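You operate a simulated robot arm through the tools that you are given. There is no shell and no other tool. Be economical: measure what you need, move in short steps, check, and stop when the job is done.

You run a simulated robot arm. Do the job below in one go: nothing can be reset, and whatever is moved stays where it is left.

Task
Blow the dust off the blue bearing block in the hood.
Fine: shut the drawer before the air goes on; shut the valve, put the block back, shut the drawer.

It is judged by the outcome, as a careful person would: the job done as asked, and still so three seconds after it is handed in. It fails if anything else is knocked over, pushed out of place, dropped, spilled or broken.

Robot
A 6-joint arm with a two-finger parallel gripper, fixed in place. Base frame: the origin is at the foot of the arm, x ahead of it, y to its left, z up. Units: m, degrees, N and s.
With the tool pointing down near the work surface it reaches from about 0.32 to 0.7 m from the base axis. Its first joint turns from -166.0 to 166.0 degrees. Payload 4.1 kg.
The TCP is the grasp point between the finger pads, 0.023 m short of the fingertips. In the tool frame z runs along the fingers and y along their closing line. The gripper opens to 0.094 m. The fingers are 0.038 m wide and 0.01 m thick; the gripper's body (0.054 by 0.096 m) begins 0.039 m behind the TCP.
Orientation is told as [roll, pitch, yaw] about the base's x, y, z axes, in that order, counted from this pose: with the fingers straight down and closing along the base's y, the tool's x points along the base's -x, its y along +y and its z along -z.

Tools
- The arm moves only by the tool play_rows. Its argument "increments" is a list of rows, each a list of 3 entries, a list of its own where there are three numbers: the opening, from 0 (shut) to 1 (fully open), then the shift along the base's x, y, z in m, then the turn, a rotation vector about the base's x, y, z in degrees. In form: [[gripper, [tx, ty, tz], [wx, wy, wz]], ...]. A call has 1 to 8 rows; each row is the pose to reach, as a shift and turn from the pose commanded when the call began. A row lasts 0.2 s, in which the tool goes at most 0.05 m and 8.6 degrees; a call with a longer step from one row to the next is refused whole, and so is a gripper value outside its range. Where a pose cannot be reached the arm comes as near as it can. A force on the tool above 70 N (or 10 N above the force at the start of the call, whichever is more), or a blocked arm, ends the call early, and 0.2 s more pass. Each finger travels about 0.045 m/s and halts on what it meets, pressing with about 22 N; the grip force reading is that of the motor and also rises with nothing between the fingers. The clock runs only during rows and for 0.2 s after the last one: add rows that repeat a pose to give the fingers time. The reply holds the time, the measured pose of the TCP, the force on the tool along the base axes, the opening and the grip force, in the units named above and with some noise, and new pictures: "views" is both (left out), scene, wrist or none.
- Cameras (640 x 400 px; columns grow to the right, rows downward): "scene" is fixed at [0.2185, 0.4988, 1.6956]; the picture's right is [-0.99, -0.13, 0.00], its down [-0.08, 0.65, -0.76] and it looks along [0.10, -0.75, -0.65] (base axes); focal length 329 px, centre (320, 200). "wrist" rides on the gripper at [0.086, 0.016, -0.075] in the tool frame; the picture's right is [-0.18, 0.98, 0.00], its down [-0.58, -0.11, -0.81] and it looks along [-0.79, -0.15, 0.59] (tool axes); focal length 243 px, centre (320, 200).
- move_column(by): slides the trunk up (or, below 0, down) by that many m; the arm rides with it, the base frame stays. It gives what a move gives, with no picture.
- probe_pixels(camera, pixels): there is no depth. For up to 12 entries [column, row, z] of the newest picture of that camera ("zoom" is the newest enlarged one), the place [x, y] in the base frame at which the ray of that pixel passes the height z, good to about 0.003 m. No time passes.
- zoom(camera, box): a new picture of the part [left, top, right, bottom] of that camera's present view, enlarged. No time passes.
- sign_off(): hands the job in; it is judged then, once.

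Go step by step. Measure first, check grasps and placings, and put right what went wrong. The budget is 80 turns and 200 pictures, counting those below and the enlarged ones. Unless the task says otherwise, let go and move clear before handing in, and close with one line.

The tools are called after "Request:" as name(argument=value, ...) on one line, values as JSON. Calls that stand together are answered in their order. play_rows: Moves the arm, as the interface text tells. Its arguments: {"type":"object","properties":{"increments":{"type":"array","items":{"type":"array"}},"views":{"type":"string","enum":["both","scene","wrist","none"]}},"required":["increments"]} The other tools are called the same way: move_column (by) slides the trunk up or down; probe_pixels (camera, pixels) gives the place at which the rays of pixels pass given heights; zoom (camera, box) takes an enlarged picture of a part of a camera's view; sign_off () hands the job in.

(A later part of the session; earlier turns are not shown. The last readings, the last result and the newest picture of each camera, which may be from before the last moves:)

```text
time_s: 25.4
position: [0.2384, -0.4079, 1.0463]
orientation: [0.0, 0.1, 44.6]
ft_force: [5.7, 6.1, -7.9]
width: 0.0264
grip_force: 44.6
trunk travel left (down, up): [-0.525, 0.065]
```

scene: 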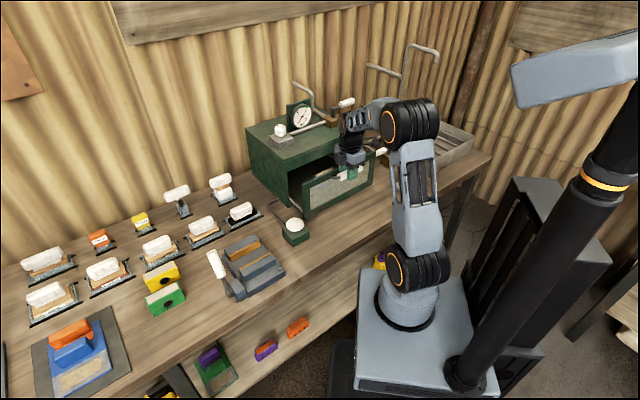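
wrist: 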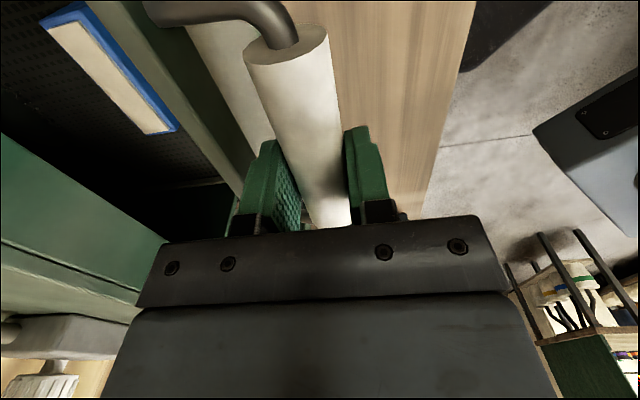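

The drawer follows, with only small side forces. I'll push 7 cm more, then check clearance to the hood top.

Request:
play_rows(increments=[[0.15, [0.004, -0.004, 0], [0, 0, 0]], [0.15, [0.011, -0.0112, 0], [0, 0, 0]], [0.15, [0.0211, -0.0214, 0], [0, 0, 0]], [0.15, [0.0316, -0.032, 0], [0, 0, 0]], [0.15, [0.0421, -0.0427, 0], [0, 0, 0]], [0.15, [0.0491, -0.0498, 0], [0, 0, 0]]])

Request:
zoom(camera="scene", box=[230, 80, 410, 240])

```text
time_s: 26.8
position: [0.288, -0.4583, 1.0461]
orientation: [0.1, 0.0, 44.6]
ft_force: [4.2, 4.3, -18.2]
width: 0.0266
grip_force: 45.3
trunk travel left (down, up): [-0.525, 0.065]
```

scene: 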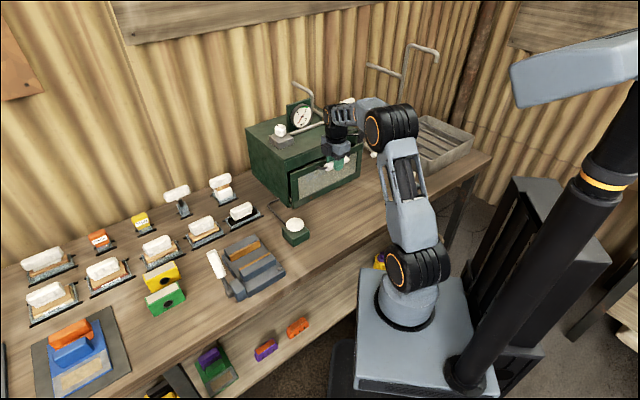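
wrist: 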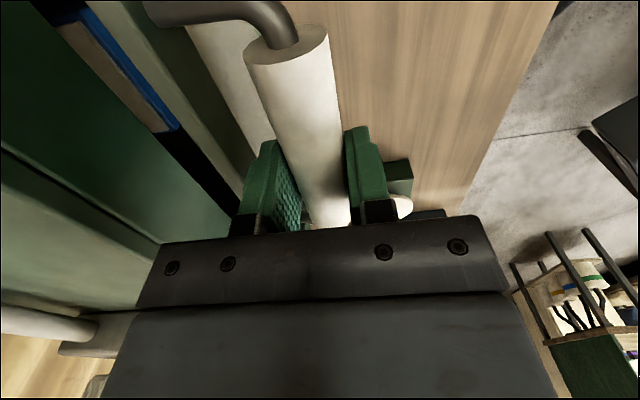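

```text
2.50 times, centred on (320, 160) of scene
```

zoom: 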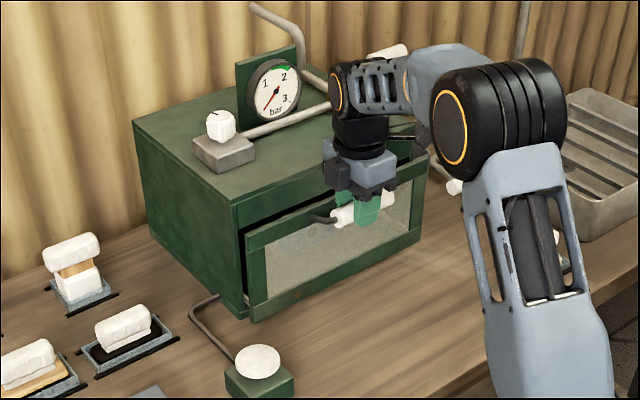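

The drawer has roughly 3–4 cm left, but the gripper body would come very close to the hood top. I'll release, rise, and finish by pushing the bar from the front with closed fingers.

Request:
play_rows(increments=[[0.3, [0, 0, 0], [0, 0, 0]], [0.49, [0, 0, 0], [0, 0, 0]], [0.49, [0, 0, 0], [0, 0, 0]], [0.49, [0, 0, 0.02], [0, 0, 0]], [0.49, [0, 0, 0.05], [0, 0, 0]], [0.3, [-0.014, 0.0142, 0.06], [0, 0, 0]], [0.1, [-0.0316, 0.032, 0.06], [0, 0, 0]], [0, [-0.0386, 0.0392, 0.06], [0, 0, 0]]])

```text
time_s: 28.6
position: [0.2492, -0.4187, 1.1063]
orientation: [0.0, 0.0, 44.6]
ft_force: [-0.7, 0.3, -0.7]
width: 0.0
grip_force: 22.1
trunk travel left (down, up): [-0.525, 0.065]
```

scene: 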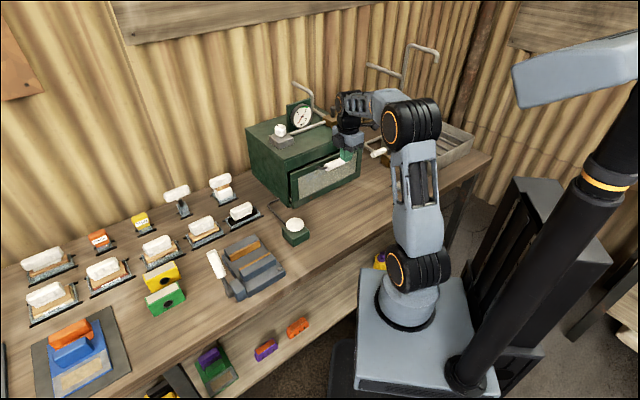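
wrist: 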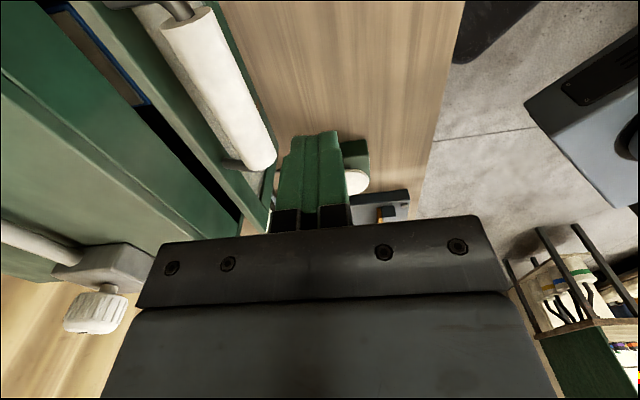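

Fingers are shut and in front of the bar. I'll lower and push in.

Request:
play_rows(increments=[[0, [0, 0, -0.035], [0, 0, 0]], [0, [0, 0, -0.07], [0, 0, 0]], [0, [0.0105, -0.0107, -0.07], [0, 0, 0]], [0, [0.0211, -0.0214, -0.07], [0, 0, 0]], [0, [0.0281, -0.0285, -0.07], [0, 0, 0]], [0, [0.0351, -0.0356, -0.07], [0, 0, 0]], [0, [0.04, -0.0406, -0.07], [0, 0, 0]], [0, [0.044, -0.0446, -0.07], [0, 0, 0]]])

```text
time_s: 30.4
position: [0.285, -0.4573, 1.0367]
orientation: [0.6, -0.2, 44.5]
ft_force: [-32.6, 40.0, -5.0]
width: 0.0
grip_force: 21.8
trunk travel left (down, up): [-0.525, 0.065]
```

scene: 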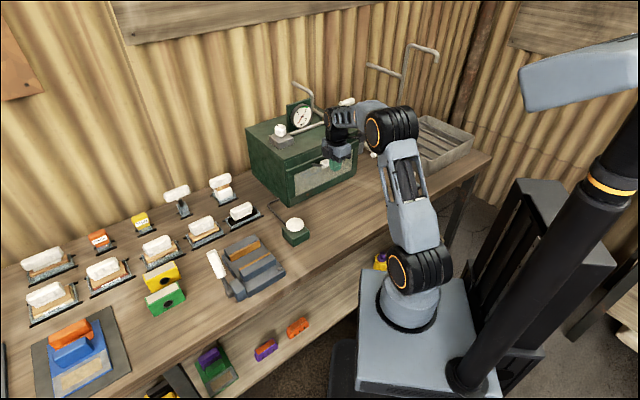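
wrist: 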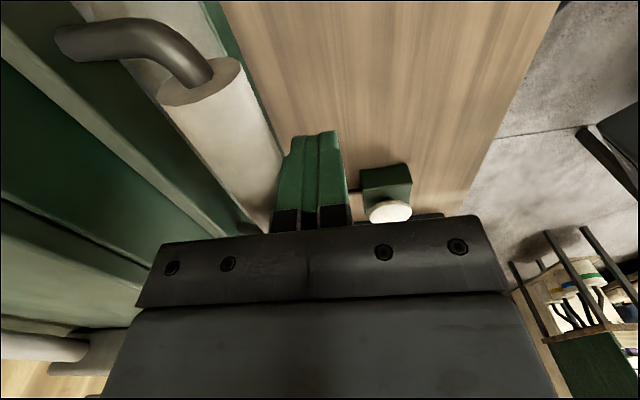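

There's a 50 N reaction and the tool has stopped, so the drawer appears to be home. I'll back off and enlarge to verify.

Request:
play_rows(increments=[[0, [-0.012, 0.012, 0], [0, 0, 0]], [0, [-0.03, 0.031, 0], [0, 0, 0]], [0, [-0.05, 0.051, 0.02], [0, 0, 0]], [0, [-0.065, 0.066, 0.06], [0, 0, 0]], [0, [-0.065, 0.066, 0.1], [0, 0, 0]], [0, [-0.065, 0.066, 0.14], [0, 0, 0]]], views="wrist")

Request:
zoom(camera="scene", box=[230, 80, 390, 220])

```text
time_s: 31.8
position: [0.2271, -0.3981, 1.1773]
orientation: [0.0, 0.0, 44.5]
ft_force: [-1.5, -0.1, -0.5]
width: 0.0
grip_force: 21.4
trunk travel left (down, up): [-0.525, 0.065]
```

wrist: 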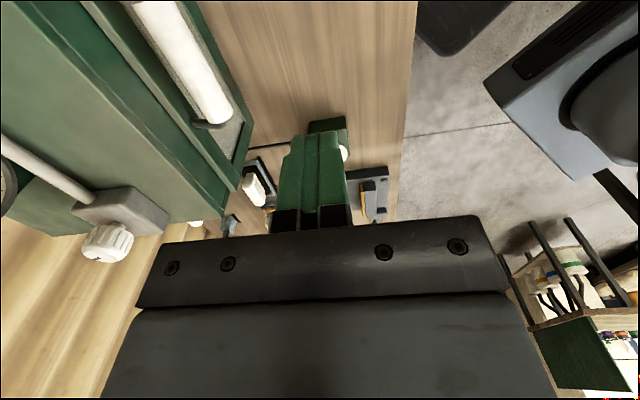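

```text
2.86 times, centred on (310, 150) of scene
```

zoom: 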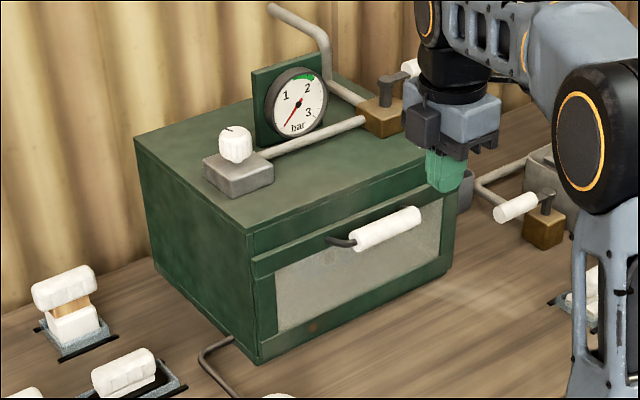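

The drawer is shut flush. Next I'll view the valve lever from above, rising and turning the camera to look toward the back.

Request:
play_rows(increments=[[0, [0, 0, 0.02], [0, 0, -8]], [0, [0, 0, 0.04], [0, 0, -16]], [0, [0, 0, 0.06], [0, 0, -24]], [0, [0, -0.01, 0.08], [0, 0, -32]], [0, [0, -0.02, 0.1], [0, 0, -40]], [0, [0, -0.03, 0.12], [0, 0, -48]], [0, [0, -0.04, 0.14], [0, 0, -56]], [0, [0, -0.05, 0.14], [0, 0, -64]]], views="none")

Request:
play_rows(increments=[[0, [0, -0.02, 0], [0, 0, -8]], [0, [0, -0.04, 0], [0, 0, -16]], [0, [0, -0.06, 0], [0, 0, -24]], [0, [0, -0.08, 0], [0, 0, -26]], [0, [0, -0.08, 0], [0, 0, -26]]])

```text
time_s: 33.6
position: [0.2247, -0.4501, 1.3174]
orientation: [0.0, 0.0, -19.7]
ft_force: [-0.2, -0.2, 0.1]
width: 0.0
grip_force: 21.9
trunk travel left (down, up): [-0.525, 0.065]
```

```text
time_s: 34.8
position: [0.2195, -0.5068, 1.2953]
orientation: [0.0, 0.0, -45.5]
ft_force: [-0.3, -0.4, 1.6]
width: 0.0
grip_force: 22.3
out of reach, approached as far as the arm can: row 2, 3, 4, 5
trunk travel left (down, up): [-0.525, 0.065]
```

scene: 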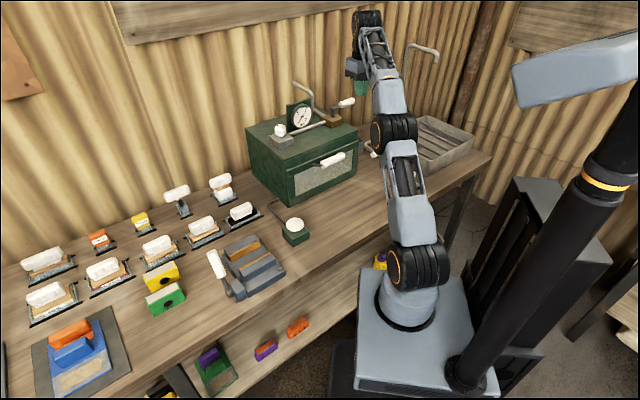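
wrist: 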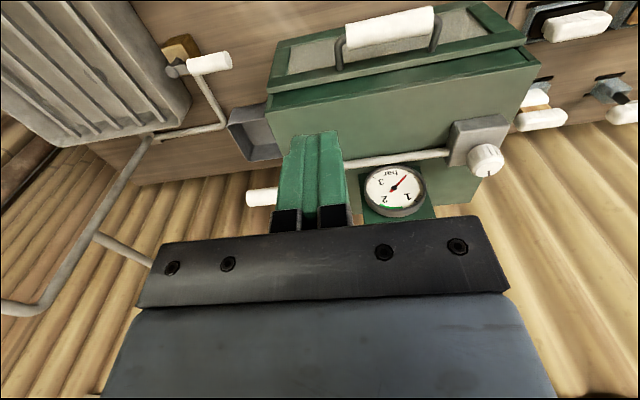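

The arm is at its stretch limit at this height and the lever (about 260,197) is hidden by the fingers. I'll raise the trunk for reach and shift sideways and lower to see the lever.

Request:
move_column(by=0.065)

Request:
play_rows(increments=[[0, [0.02, 0.02, -0.03], [0, 0, 0]], [0, [0.04, 0.02, -0.06], [0, 0, 0]], [0, [0.06, 0.02, -0.09], [0, 0, 0]], [0, [0.08, 0.02, -0.1], [0, 0, 0]], [0, [0.09, 0.02, -0.1], [0, 0, 0]]])

```text
time_s: 35.8
position: [0.2202, -0.506, 1.3601]
orientation: [0.0, -0.1, -45.4]
ft_force: [-0.2, -0.1, -0.1]
width: 0.0
grip_force: 21.9
trunk travel left (down, up): [-0.59, 0.0]
```

```text
time_s: 37.0
position: [0.3099, -0.4851, 1.2601]
orientation: [0.0, -0.1, -45.4]
ft_force: [0.6, -0.9, -0.8]
width: 0.0
grip_force: 22.3
trunk travel left (down, up): [-0.59, 0.0]
```

scene: 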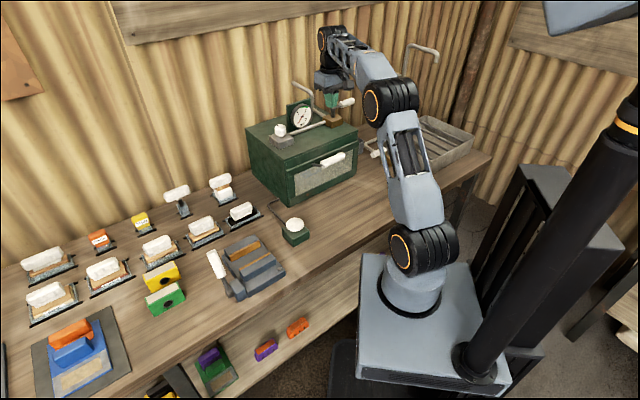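
wrist: 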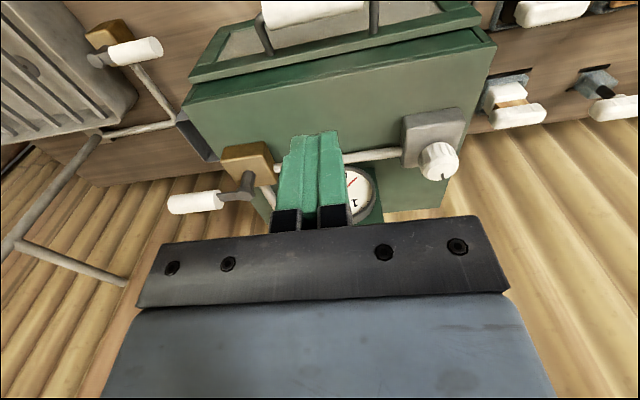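

The lever is now visible at (170–250,180–205). I'll enlarge it in both views.

Request:
zoom(camera="wrist", box=[150, 110, 310, 230])

Request:
zoom(camera="wrist", box=[380, 100, 480, 200])

Request:
zoom(camera="scene", box=[265, 80, 365, 150])

```text
3.33 times, centred on (230, 170) of wrist
```

zoom: 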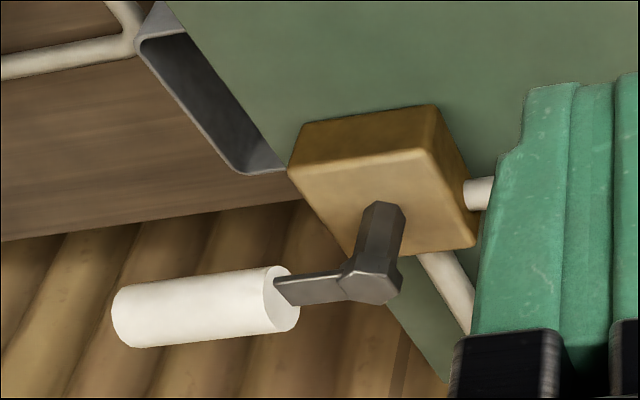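

```text
4.00 times, centred on (430, 150) of wrist
```

zoom: 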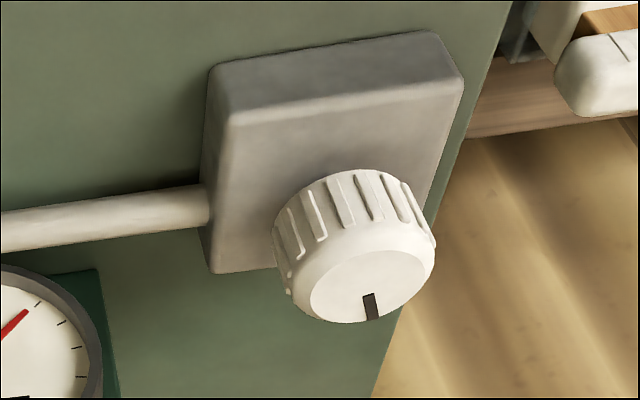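

```text
5.71 times, centred on (315, 115) of scene
```

zoom: 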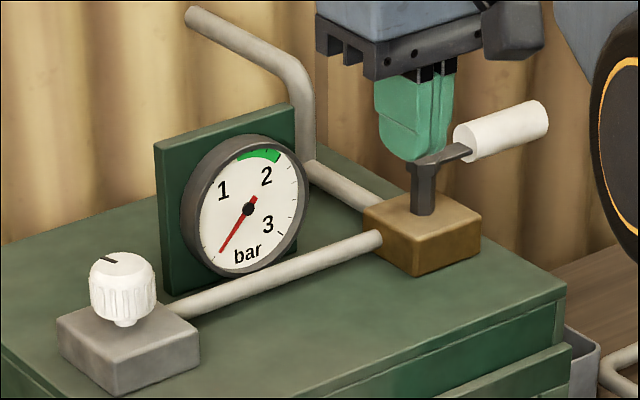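

Request:
probe_pixels(camera="wrist", pixels=[[195.5, 201.5, 1.12], [195.5, 201.5, 1.16], [171.5, 204.5, 1.14], [218.6, 199.4, 1.14], [246.5, 197, 1.12], [246.5, 197, 1.16], [442, 171, 1.11], [442, 171, 1.14], [171.5, 204.5, 1.16], [218.6, 199.4, 1.16]])

Request:
probe_pixels(camera="scene", pixels=[[347.1, 102.7, 1.12], [347.1, 102.7, 1.16], [353, 100.6, 1.14], [340.7, 105, 1.14], [333.9, 108, 1.12], [333.9, 108, 1.16], [280.5, 125, 1.11], [280.5, 125, 1.14], [353, 100.6, 1.16], [340.7, 105, 1.16]])

```text
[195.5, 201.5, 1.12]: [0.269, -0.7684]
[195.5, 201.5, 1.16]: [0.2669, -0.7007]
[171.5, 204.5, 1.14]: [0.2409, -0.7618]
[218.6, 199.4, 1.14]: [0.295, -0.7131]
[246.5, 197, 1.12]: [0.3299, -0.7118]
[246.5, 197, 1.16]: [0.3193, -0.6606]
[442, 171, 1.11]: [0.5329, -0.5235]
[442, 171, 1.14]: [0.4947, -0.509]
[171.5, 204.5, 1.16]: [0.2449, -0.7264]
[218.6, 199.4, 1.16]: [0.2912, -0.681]
```

```text
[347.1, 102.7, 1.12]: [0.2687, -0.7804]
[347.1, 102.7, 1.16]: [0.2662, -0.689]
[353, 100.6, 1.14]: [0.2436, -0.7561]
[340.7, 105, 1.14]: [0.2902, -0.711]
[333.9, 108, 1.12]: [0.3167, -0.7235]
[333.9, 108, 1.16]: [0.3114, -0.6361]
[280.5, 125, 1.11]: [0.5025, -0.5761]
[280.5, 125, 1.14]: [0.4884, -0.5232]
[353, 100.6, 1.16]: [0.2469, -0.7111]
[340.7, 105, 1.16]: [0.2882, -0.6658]
```

The handle sits at z≈1.14 around (0.268,-0.734), with the stem at (0.322,-0.697). I'll check the riser pipe behind the valve and the sink faucet pipe, to know which way the lever can swing and what to avoid.

Request:
probe_pixels(camera="scene", pixels=[[313.2, 109, 1.09], [313.2, 106, 1.1], [328, 117.5, 1.09], [396, 112, 0.95], [396, 112, 1.0], [398, 80, 1.2], [370, 68, 1.3], [322, 121.5, 1.11], [296, 85, 1.3]])

Request:
zoom(camera="scene", box=[340, 30, 500, 170])

```text
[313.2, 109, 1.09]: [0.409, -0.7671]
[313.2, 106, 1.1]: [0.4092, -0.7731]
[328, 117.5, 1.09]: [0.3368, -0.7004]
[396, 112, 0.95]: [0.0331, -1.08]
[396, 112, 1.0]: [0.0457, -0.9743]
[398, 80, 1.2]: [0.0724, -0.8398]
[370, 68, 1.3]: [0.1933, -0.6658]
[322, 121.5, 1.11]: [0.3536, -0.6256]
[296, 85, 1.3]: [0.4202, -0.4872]
```

```text
2.86 times, centred on (420, 100) of scene
```

zoom: 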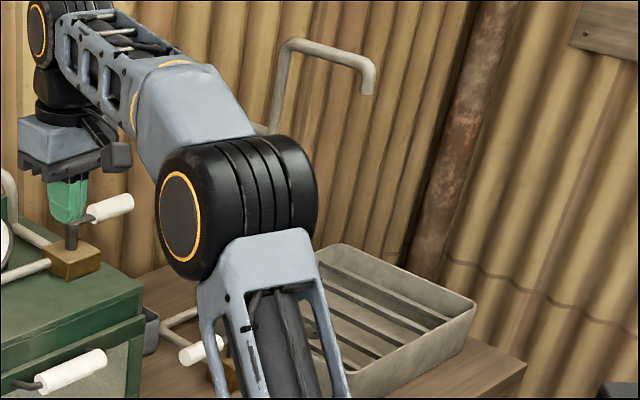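

Inlet piping runs toward the back, and the lever is perpendicular to it, so it is likely shut. Opening should swing it toward the front. The lever is beyond vertical reach, so I'll turn the tool and then tilt it outward to hook behind the bar.

Request:
play_rows(increments=[[0, [-0.01, -0.008, 0], [0, 0, 8.6]], [0, [-0.02, -0.016, 0], [0, 0, 17.2]], [0, [-0.03, -0.024, 0], [0, 0, 25.8]], [0, [-0.04, -0.032, 0], [0, 0, 34.4]], [0, [-0.05, -0.04, 0], [0, 0, 43]], [0, [-0.06, -0.048, 0], [0, 0, 51.6]], [0, [-0.07, -0.056, 0], [0, 0, 60.2]], [0, [-0.08, -0.065, 0], [0, 0, 68.8]]], views="none")

Request:
play_rows(increments=[[0, [0, -0.01, 0.01], [-7.3, -3.2, 0]], [0, [0, -0.02, 0.01], [-14.6, -6.5, 0]], [0, [0, -0.03, 0.01], [-21.9, -9.8, 0]], [0, [0, -0.04, 0.01], [-29.2, -13, 0]], [0, [0, -0.05, 0.01], [-36.5, -16.3, 0]], [0, [0, -0.06, 0.01], [-43.9, -19.5, 0]], [0, [0.005, -0.07, 0.01], [-45.7, -20.3, 0]], [0, [0.01, -0.08, 0.01], [-45.7, -20.3, 0]]])

```text
time_s: 38.8
position: [0.2297, -0.5509, 1.2608]
orientation: [0.0, 0.0, 23.6]
ft_force: [-0.4, 0.6, -0.7]
width: 0.0
grip_force: 21.8
trunk travel left (down, up): [-0.59, 0.0]
```

```text
time_s: 40.6
position: [0.2386, -0.631, 1.2706]
orientation: [-50.1, -0.4, 23.5]
ft_force: [-0.4, 0.0, 0.1]
width: 0.0
grip_force: 22.2
trunk travel left (down, up): [-0.59, 0.0]
```

scene: 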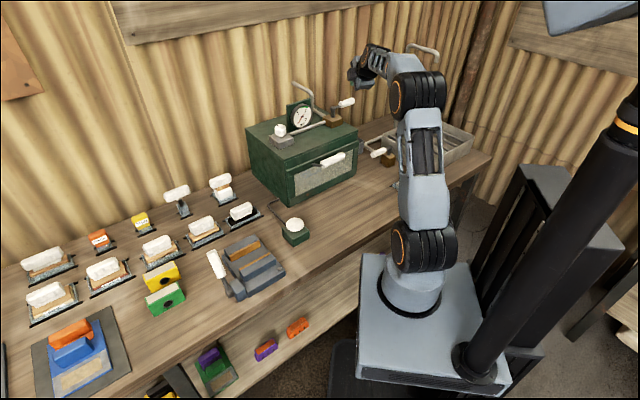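
wrist: 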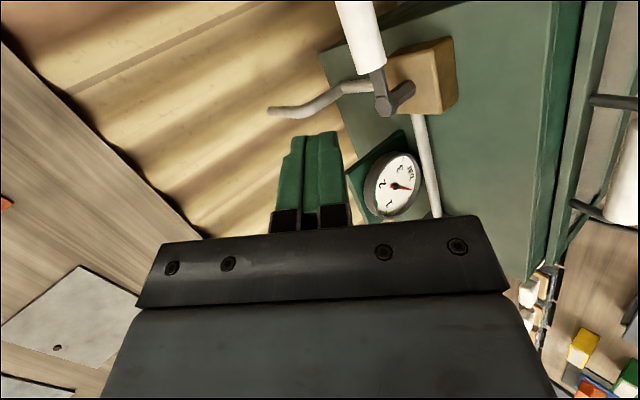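

Tilt works and is in reach. I'll double-check the lever's position from this view.

Request:
probe_pixels(camera="wrist", pixels=[[384, 106, 1.135], [370, 60, 1.14], [358, 10, 1.14], [384, 106, 1.145], [366, 50, 1.13], [355, 0, 1.13]])

Request:
zoom(camera="wrist", box=[280, 0, 480, 125])

```text
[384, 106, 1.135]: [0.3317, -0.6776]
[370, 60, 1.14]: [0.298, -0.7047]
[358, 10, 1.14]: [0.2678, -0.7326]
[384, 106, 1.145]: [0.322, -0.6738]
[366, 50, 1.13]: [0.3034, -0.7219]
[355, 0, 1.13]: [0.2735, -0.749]
```

```text
3.20 times, centred on (380, 62) of wrist
```

zoom: 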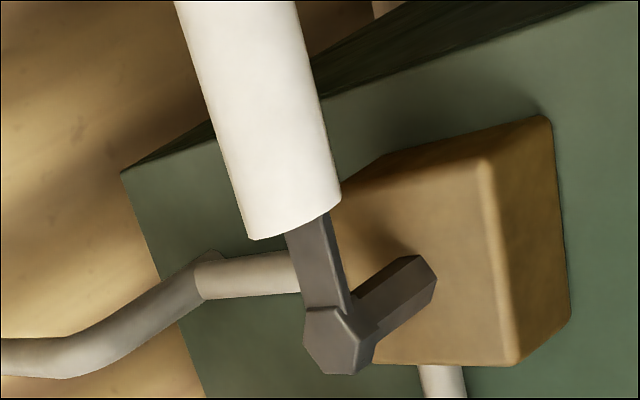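

The lever position agrees across views. I'll slide the closed fingertips in behind the bar along the tool's axis.

Request:
play_rows(increments=[[0, [0.004, -0.03, -0.016], [0, 0, 0]], [0, [0.009, -0.06, -0.037], [0, 0, 0]], [0, [0.018, -0.08, -0.056], [0, 0, 0]], [0, [0.027, -0.1, -0.075], [0, 0, 0]], [0, [0.034, -0.116, -0.09], [0, 0, 0]], [0, [0.04, -0.13, -0.1016], [0, 0, 0]], [0, [0.04, -0.13, -0.1016], [0, 0, 0]]])

Request:
zoom(camera="scene", box=[290, 60, 410, 150])

```text
time_s: 42.2
position: [0.2729, -0.7448, 1.1713]
orientation: [-50.4, -0.4, 23.6]
ft_force: [-0.8, -1.7, 14.1]
width: 0.0
grip_force: 22.0
out of reach, approached as far as the arm can: row 5, 6, 7
trunk travel left (down, up): [-0.59, 0.0]
```

scene: 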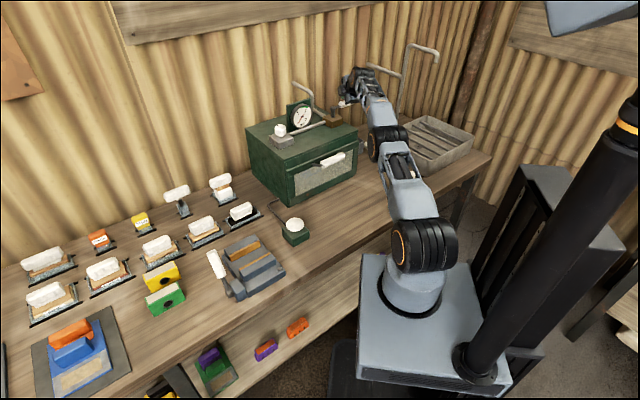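
wrist: 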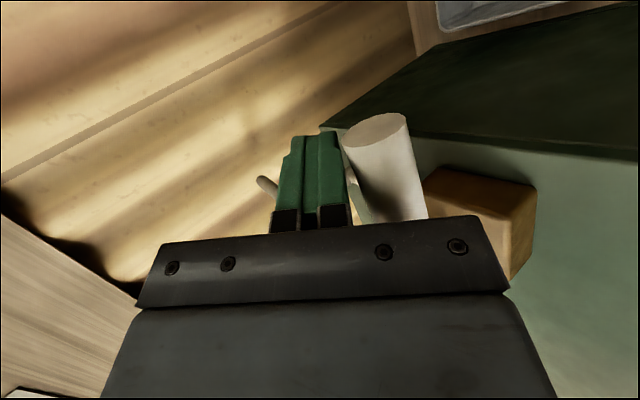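

```text
4.44 times, centred on (350, 105) of scene
```

zoom: 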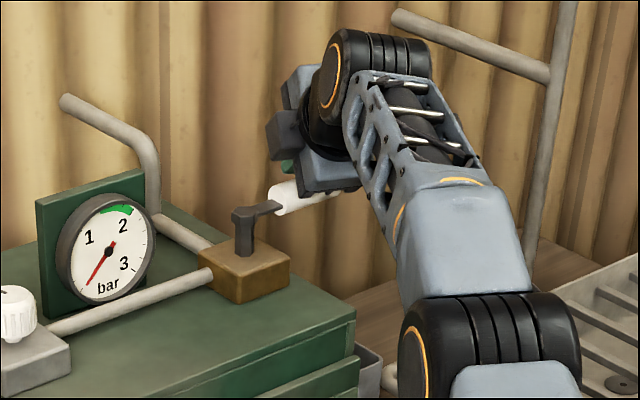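

The tips are behind the bar (left of it in the wrist view), though the arm is at its stretch limit. I'll pull gently along the lever's arc toward the front and see if it turns.

Request:
play_rows(increments=[[0, [-0.006, 0.003, -0.008], [0, 0, 0]], [0, [-0.012, 0.005, -0.014], [0, 0, 0]], [0, [-0.018, 0.013, -0.018], [0, 0, 0]], [0, [-0.022, 0.022, -0.02], [0, 0, 0]], [0, [-0.022, 0.022, -0.02], [0, 0, 0]]])

Request:
zoom(camera="scene", box=[290, 60, 410, 150])

```text
time_s: 43.4
position: [0.2547, -0.7203, 1.1681]
orientation: [-52.2, 0.0, 23.6]
ft_force: [6.2, 3.8, 61.8]
width: 0.0
grip_force: 21.4
trunk travel left (down, up): [-0.59, 0.0]
```

scene: 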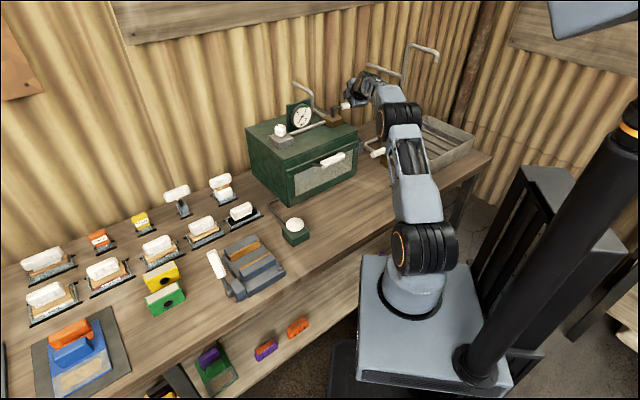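
wrist: 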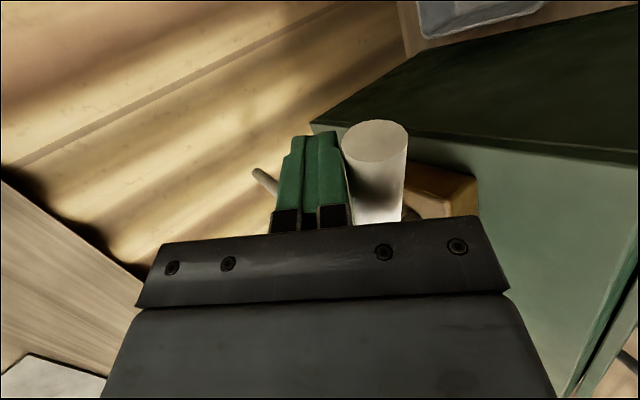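

```text
4.44 times, centred on (350, 105) of scene
```

zoom: 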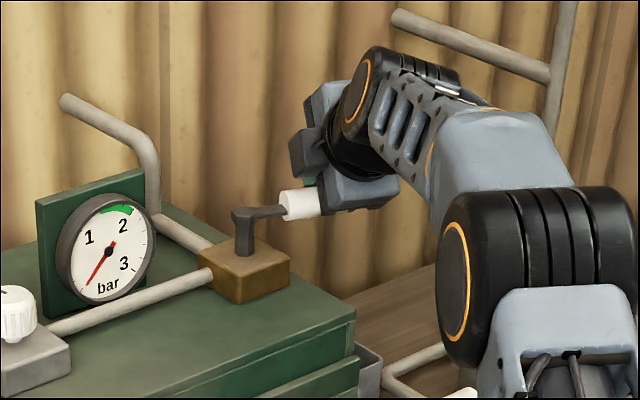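

The lever is turning (it now points more toward the front in the scene). I was pressing down too hard at 62 N, so I'll raise the command a bit and continue the arc.

Request:
play_rows(increments=[[0, [0, 0, 0.011], [0, 0, 0]], [0, [-0.004, 0.006, 0.012], [0, 0, 0]], [0, [-0.006, 0.014, 0.012], [0, 0, 0]], [0, [-0.007, 0.022, 0.011], [0, 0, 0]], [0, [-0.0075, 0.03, 0.009], [0, 0, 0]]])

Request:
zoom(camera="scene", box=[290, 60, 410, 150])

```text
time_s: 44.6
position: [0.2431, -0.6907, 1.1662]
orientation: [-51.1, -0.4, 23.5]
ft_force: [-10.9, -1.5, 39.9]
width: 0.0
grip_force: 21.8
trunk travel left (down, up): [-0.59, 0.0]
```

scene: 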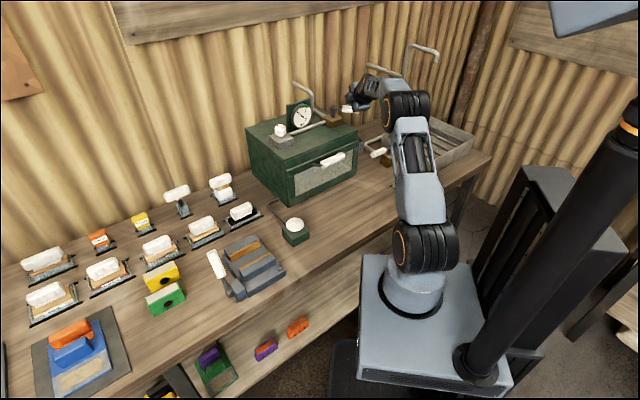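
wrist: 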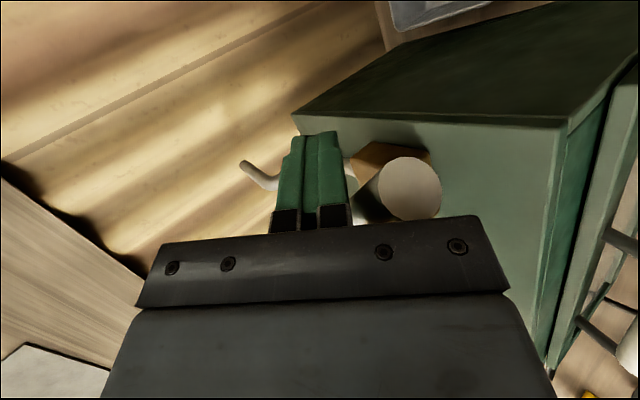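

```text
4.44 times, centred on (350, 105) of scene
```

zoom: 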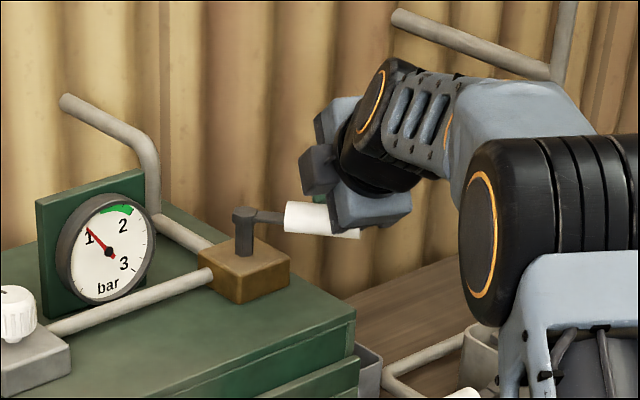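

The gauge has risen to about 1 bar, so this is the right direction. The bar now seems to press under the gripper body (40 N), so I'll back off along the tool axis and come in again more upright.

Request:
play_rows(increments=[[0, [-0.006, 0.01, 0.02], [0, 0, 0]], [0, [-0.014, 0.03, 0.045], [0, 0, 0]], [0, [-0.02, 0.05, 0.07], [6, 2.7, 0]], [0, [-0.02, 0.06, 0.09], [13.5, 6, 0]], [0, [-0.02, 0.06, 0.09], [21, 9.3, 0]], [0, [-0.02, 0.06, 0.09], [27, 12, 0]], [0, [-0.02, 0.06, 0.09], [27, 12, 0]]])

Request:
probe_pixels(camera="scene", pixels=[[343.2, 108.4, 1.14], [355.6, 110, 1.14], [332.7, 108.4, 1.13]])

Request:
zoom(camera="scene", box=[265, 70, 365, 150])

```text
time_s: 46.2
position: [0.2246, -0.6323, 1.2462]
orientation: [-20.4, -0.2, 23.4]
ft_force: [-0.8, -0.1, 0.7]
width: 0.0
grip_force: 21.8
trunk travel left (down, up): [-0.59, 0.0]
```

scene: 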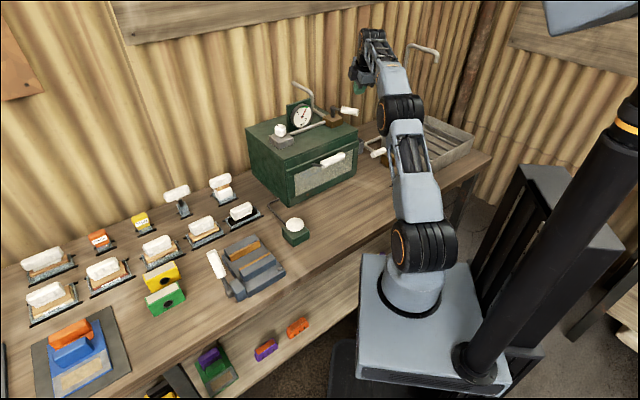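
wrist: 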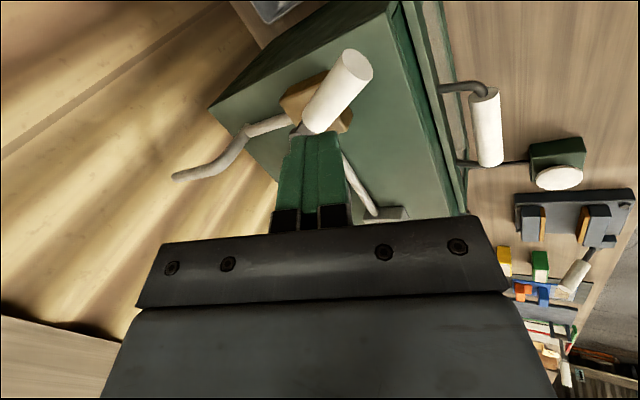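

```text
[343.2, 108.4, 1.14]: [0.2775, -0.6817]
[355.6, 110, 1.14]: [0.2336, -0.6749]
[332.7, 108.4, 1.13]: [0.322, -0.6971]
```

```text
5.00 times, centred on (315, 110) of scene
```

zoom: 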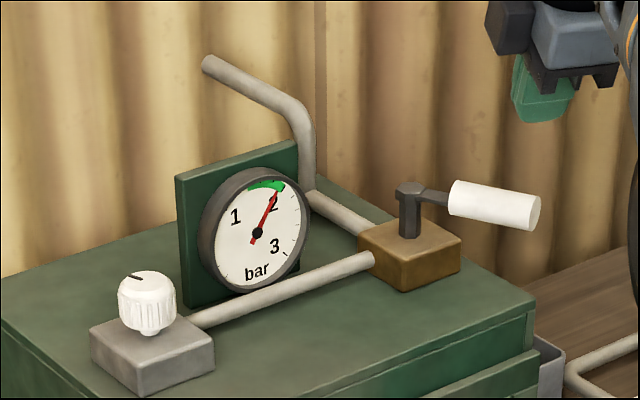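

The gauge now reads near 2 bar with the lever about 57° turned. I'll let time pass and look closely at the gauge.

Request:
play_rows(increments=[[0, [0, 0, 0], [0, 0, 0]], [0, [0, 0, 0], [0, 0, 0]], [0, [0, 0, 0], [0, 0, 0]], [0, [0, 0, 0], [0, 0, 0]]], views="none")

Request:
zoom(camera="scene", box=[285, 95, 325, 135])

Request:
zoom(camera="scene", box=[280, 145, 360, 245])

```text
time_s: 47.2
position: [0.2242, -0.6318, 1.2466]
orientation: [-20.5, -0.3, 23.3]
ft_force: [-0.7, -0.1, 0.2]
width: 0.0001
grip_force: 21.9
trunk travel left (down, up): [-0.59, 0.0]
```

```text
10.00 times, centred on (305, 115) of scene
```

zoom: 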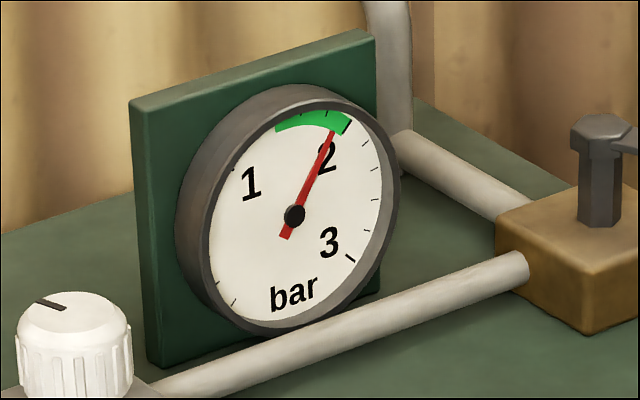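

```text
4.00 times, centred on (320, 195) of scene
```

zoom: 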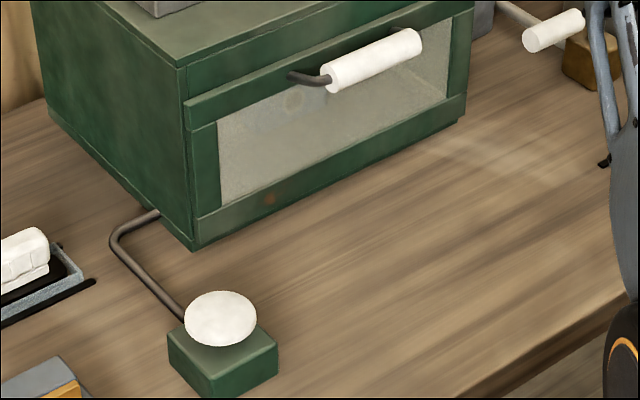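

The needle is steady in the green band at about 1.9 bar, so the regulator is set right and the air is on. Next is the white push button by the hood, so I'll move over it upright.

Request:
play_rows(increments=[[0, [0, 0.03, 0], [6, 2.7, 0]], [0, [0.01, 0.07, 0], [12.5, 5.5, 0]], [0, [0.03, 0.11, 0], [18.7, 8.3, 0]], [0, [0.05, 0.15, 0], [18.7, 8.3, 0]], [0, [0.07, 0.19, 0], [18.7, 8.3, 0]], [0, [0.09, 0.23, 0], [18.7, 8.3, 0]], [0, [0.11, 0.26, -0.02], [18.7, 8.3, 0]], [0, [0.12, 0.29, -0.05], [18.7, 8.3, 0]]])

```text
time_s: 49.0
position: [0.3458, -0.3412, 1.1945]
orientation: [-0.2, 0.0, 23.3]
ft_force: [0.1, 0.1, -0.3]
width: 0.0
grip_force: 22.0
trunk travel left (down, up): [-0.59, 0.0]
```

scene: 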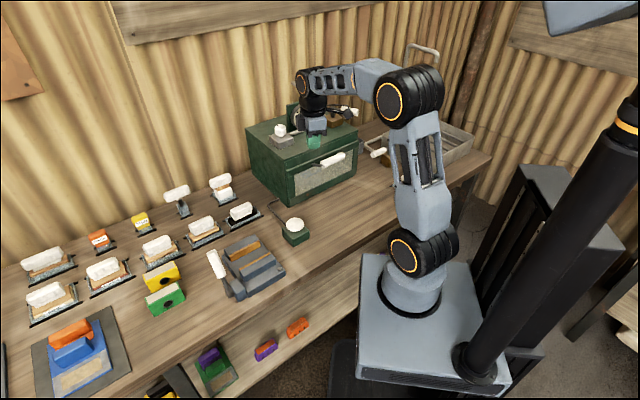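
wrist: 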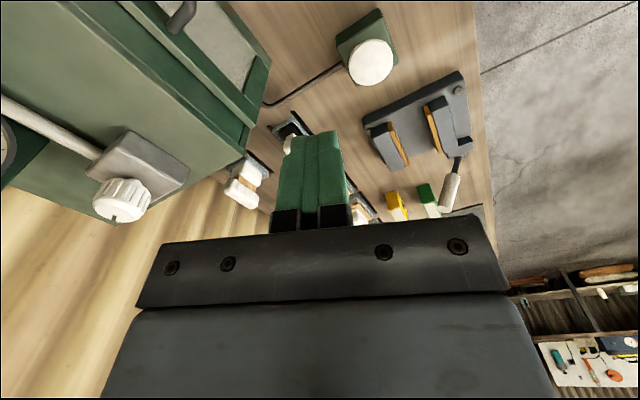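

Request:
probe_pixels(camera="wrist", pixels=[[370, 62, 0.9], [370, 62, 0.92], [370, 62, 0.94]])

Request:
probe_pixels(camera="scene", pixels=[[295, 224, 0.9], [295, 224, 0.92], [295, 224, 0.94]])

```text
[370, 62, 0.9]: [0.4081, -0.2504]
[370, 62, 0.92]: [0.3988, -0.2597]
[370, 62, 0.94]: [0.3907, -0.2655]
```

```text
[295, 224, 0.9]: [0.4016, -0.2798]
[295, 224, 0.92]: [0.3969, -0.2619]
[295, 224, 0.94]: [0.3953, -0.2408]
```

The button centre is at (0.398,-0.261), z≈0.92. I'll go above it and lower to just over it.

Request:
play_rows(increments=[[0, [0.015, 0.03, -0.02], [0, 0, 0]], [0, [0.035, 0.06, -0.04], [0, 0, 0]], [0, [0.052, 0.08, -0.07], [0, 0, 0]], [0, [0.052, 0.08, -0.11], [0, 0, 0]], [0, [0.052, 0.08, -0.15], [0, 0, 0]], [0, [0.052, 0.08, -0.19], [0, 0, 0]], [0, [0.052, 0.08, -0.22], [0, 0, 0]], [0, [0.052, 0.08, -0.22], [0, 0, 0]]])

Request:
zoom(camera="scene", box=[260, 140, 360, 250])

```text
time_s: 50.8
position: [0.3991, -0.2627, 0.9755]
orientation: [0.0, -0.1, 23.5]
ft_force: [0.1, 0.0, -0.1]
width: 0.0
grip_force: 21.7
trunk travel left (down, up): [-0.59, 0.0]
```

scene: 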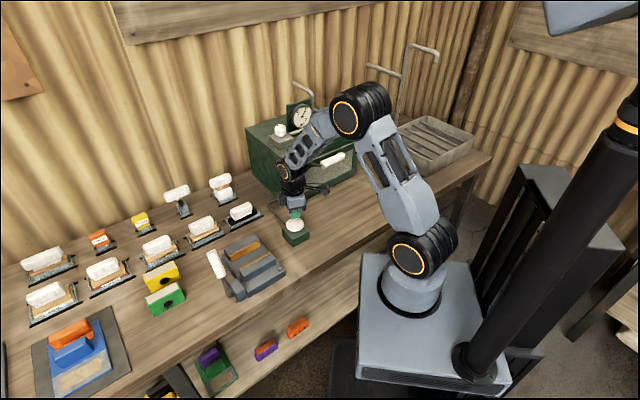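
wrist: 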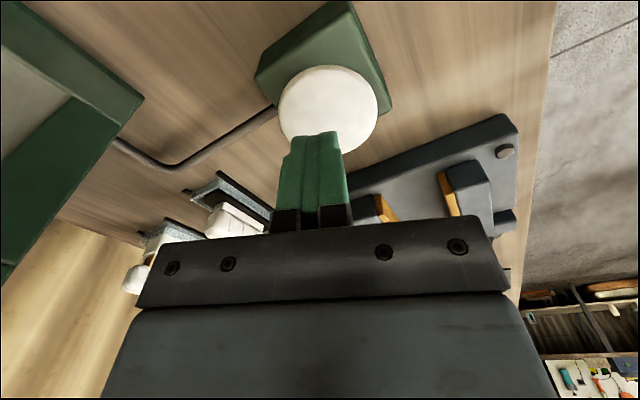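

```text
3.64 times, centred on (310, 195) of scene
```

zoom: 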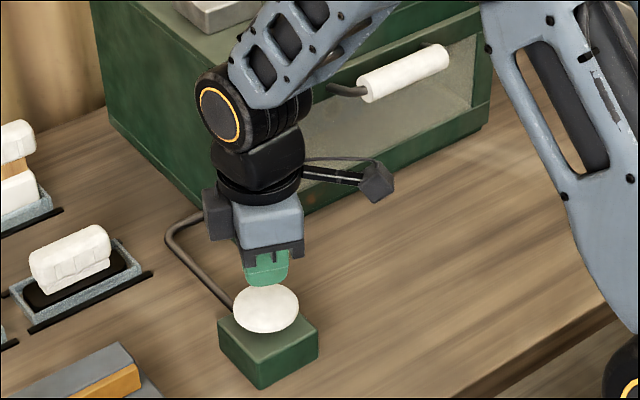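

The fingertips are centred over the button. I'll press down in small steps.

Request:
play_rows(increments=[[0, [0, 0, -0.01], [0, 0, 0]], [0, [0, 0, -0.018], [0, 0, 0]], [0, [0, 0, -0.024], [0, 0, 0]], [0, [0, 0, -0.028], [0, 0, 0]], [0, [0, 0, -0.032], [0, 0, 0]], [0, [0, 0, -0.032], [0, 0, 0]]])

Request:
zoom(camera="scene", box=[260, 90, 360, 250])

```text
time_s: 52.2
position: [0.3975, -0.2629, 0.9436]
orientation: [-0.1, -0.1, 23.4]
ft_force: [0.4, 2.9, 3.8]
width: 0.0
grip_force: 21.3
trunk travel left (down, up): [-0.59, 0.0]
```

scene: 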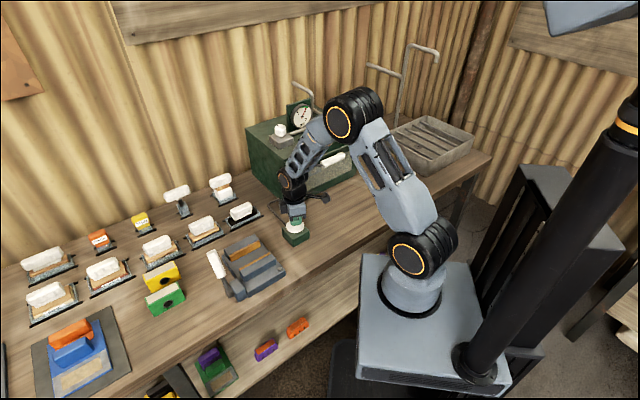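
wrist: 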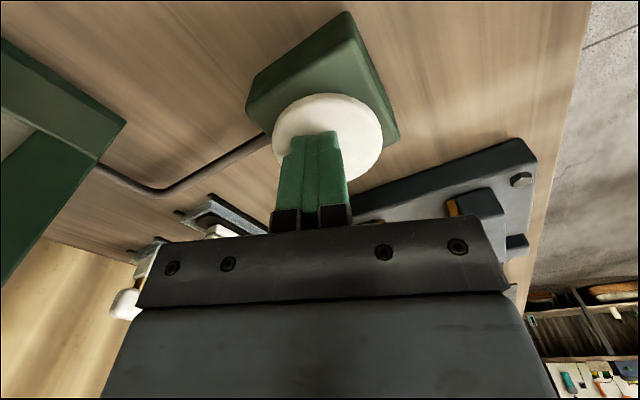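

```text
2.50 times, centred on (310, 170) of scene
```

zoom: 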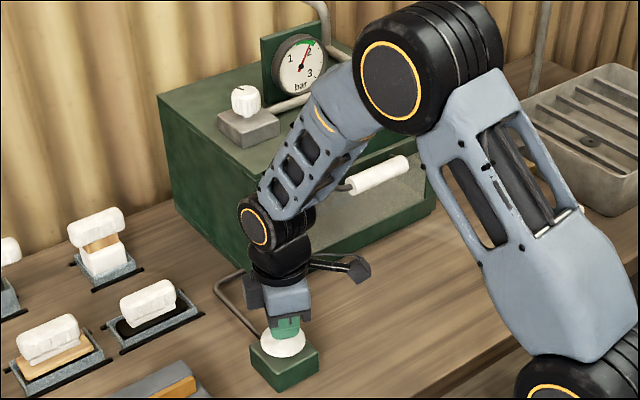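

Light contact (4 N). I'll press about 1 cm further and hold.

Request:
play_rows(increments=[[0, [0, 0, -0.004], [0, 0, 0]], [0, [0, 0, -0.008], [0, 0, 0]], [0, [0, 0, -0.011], [0, 0, 0]], [0, [0, 0, -0.011], [0, 0, 0]], [0, [0, 0, -0.011], [0, 0, 0]]])

Request:
zoom(camera="scene", box=[285, 95, 325, 135])

Request:
zoom(camera="scene", box=[280, 140, 370, 240])

```text
time_s: 53.4
position: [0.3981, -0.2621, 0.9381]
orientation: [-0.7, -0.4, 23.5]
ft_force: [-1.5, 1.9, 57.2]
width: 0.0
grip_force: 21.9
trunk travel left (down, up): [-0.59, 0.0]
```

scene: 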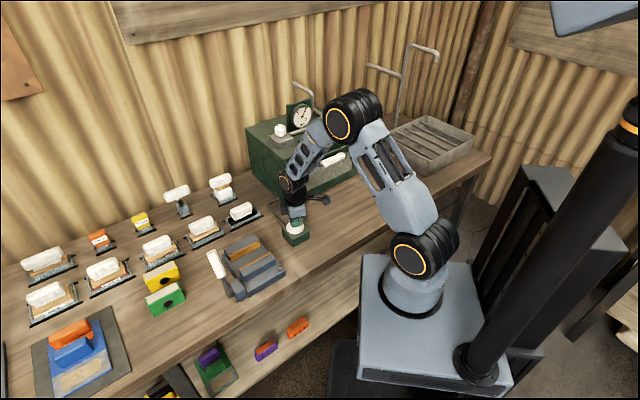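
wrist: 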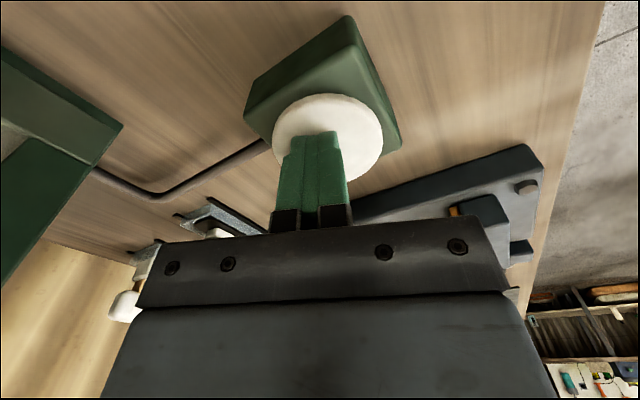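

```text
10.00 times, centred on (305, 115) of scene
```

zoom: 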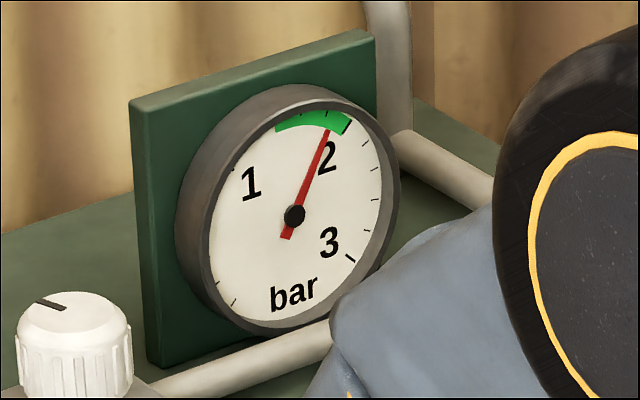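

```text
4.00 times, centred on (325, 190) of scene
```

zoom: 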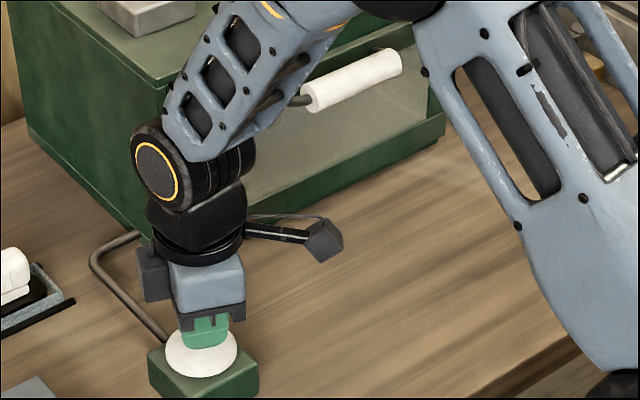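

The button is down and the gauge dipped slightly, so air is flowing. I'll ease the force a little and hold it.

Request:
play_rows(increments=[[0, [0, 0, 0.003], [0, 0, 0]], [0, [0, 0, 0.003], [0, 0, 0]], [0, [0, 0, 0.003], [0, 0, 0]], [0, [0, 0, 0.003], [0, 0, 0]], [0, [0, 0, 0.003], [0, 0, 0]], [0, [0, 0, 0.003], [0, 0, 0]], [0, [0, 0, 0.003], [0, 0, 0]], [0, [0, 0, 0.003], [0, 0, 0]]], views="none")

Request:
zoom(camera="scene", box=[285, 95, 325, 135])

Request:
play_rows(increments=[[0, [0, 0, 0], [0, 0, 0]], [0, [0, 0, 0], [0, 0, 0]], [0, [0, 0, 0], [0, 0, 0]], [0, [0, 0, 0], [0, 0, 0]], [0, [0, 0, 0], [0, 0, 0]], [0, [0, 0, 0], [0, 0, 0]], [0, [0, 0, 0], [0, 0, 0]], [0, [0, 0, 0], [0, 0, 0]]], views="none")

Request:
play_rows(increments=[[0, [0, 0, 0], [0, 0, 0]], [0, [0, 0, 0], [0, 0, 0]], [0, [0, 0, 0], [0, 0, 0]], [0, [0, 0, 0], [0, 0, 0]], [0, [0, 0, 0], [0, 0, 0]], [0, [0, 0, 0], [0, 0, 0]], [0, [0, 0, 0], [0, 0, 0]], [0, [0, 0, 0], [0, 0, 0]]], views="none")

Request:
zoom(camera="scene", box=[260, 90, 370, 240])

```text
time_s: 55.2
position: [0.3982, -0.2622, 0.9384]
orientation: [-0.3, -0.2, 23.4]
ft_force: [7.2, -2.6, 37.2]
width: 0.0
grip_force: 21.7
trunk travel left (down, up): [-0.59, 0.0]
```

```text
10.00 times, centred on (305, 115) of scene
```

zoom: 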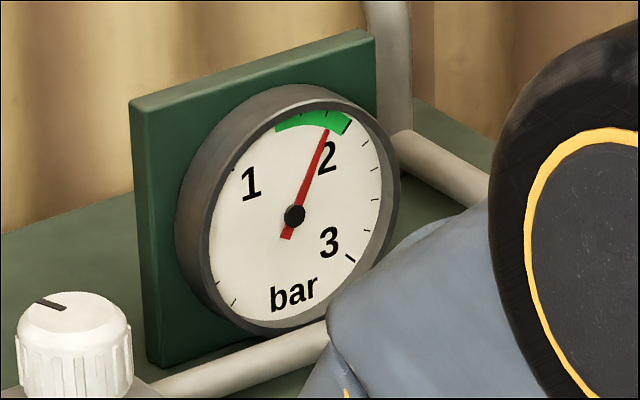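

```text
time_s: 57.0
position: [0.3974, -0.2626, 0.9383]
orientation: [-0.4, -0.1, 23.4]
ft_force: [6.7, -1.9, 37.2]
width: 0.0
grip_force: 21.9
trunk travel left (down, up): [-0.59, 0.0]
```

```text
time_s: 58.8
position: [0.3981, -0.2628, 0.9373]
orientation: [-0.4, -0.2, 23.3]
ft_force: [6.5, -2.2, 37.6]
width: 0.0
grip_force: 22.5
trunk travel left (down, up): [-0.59, 0.0]
```

```text
2.67 times, centred on (315, 165) of scene
```

zoom: 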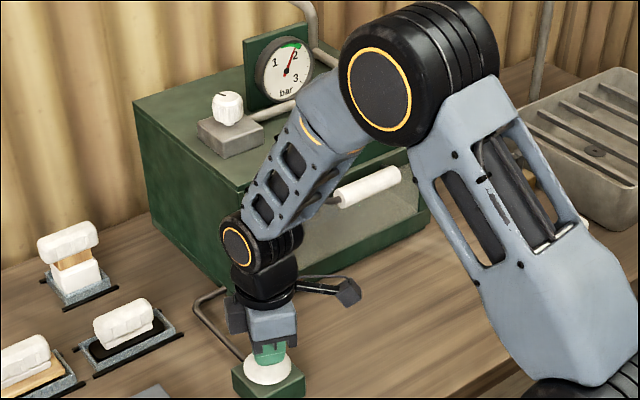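

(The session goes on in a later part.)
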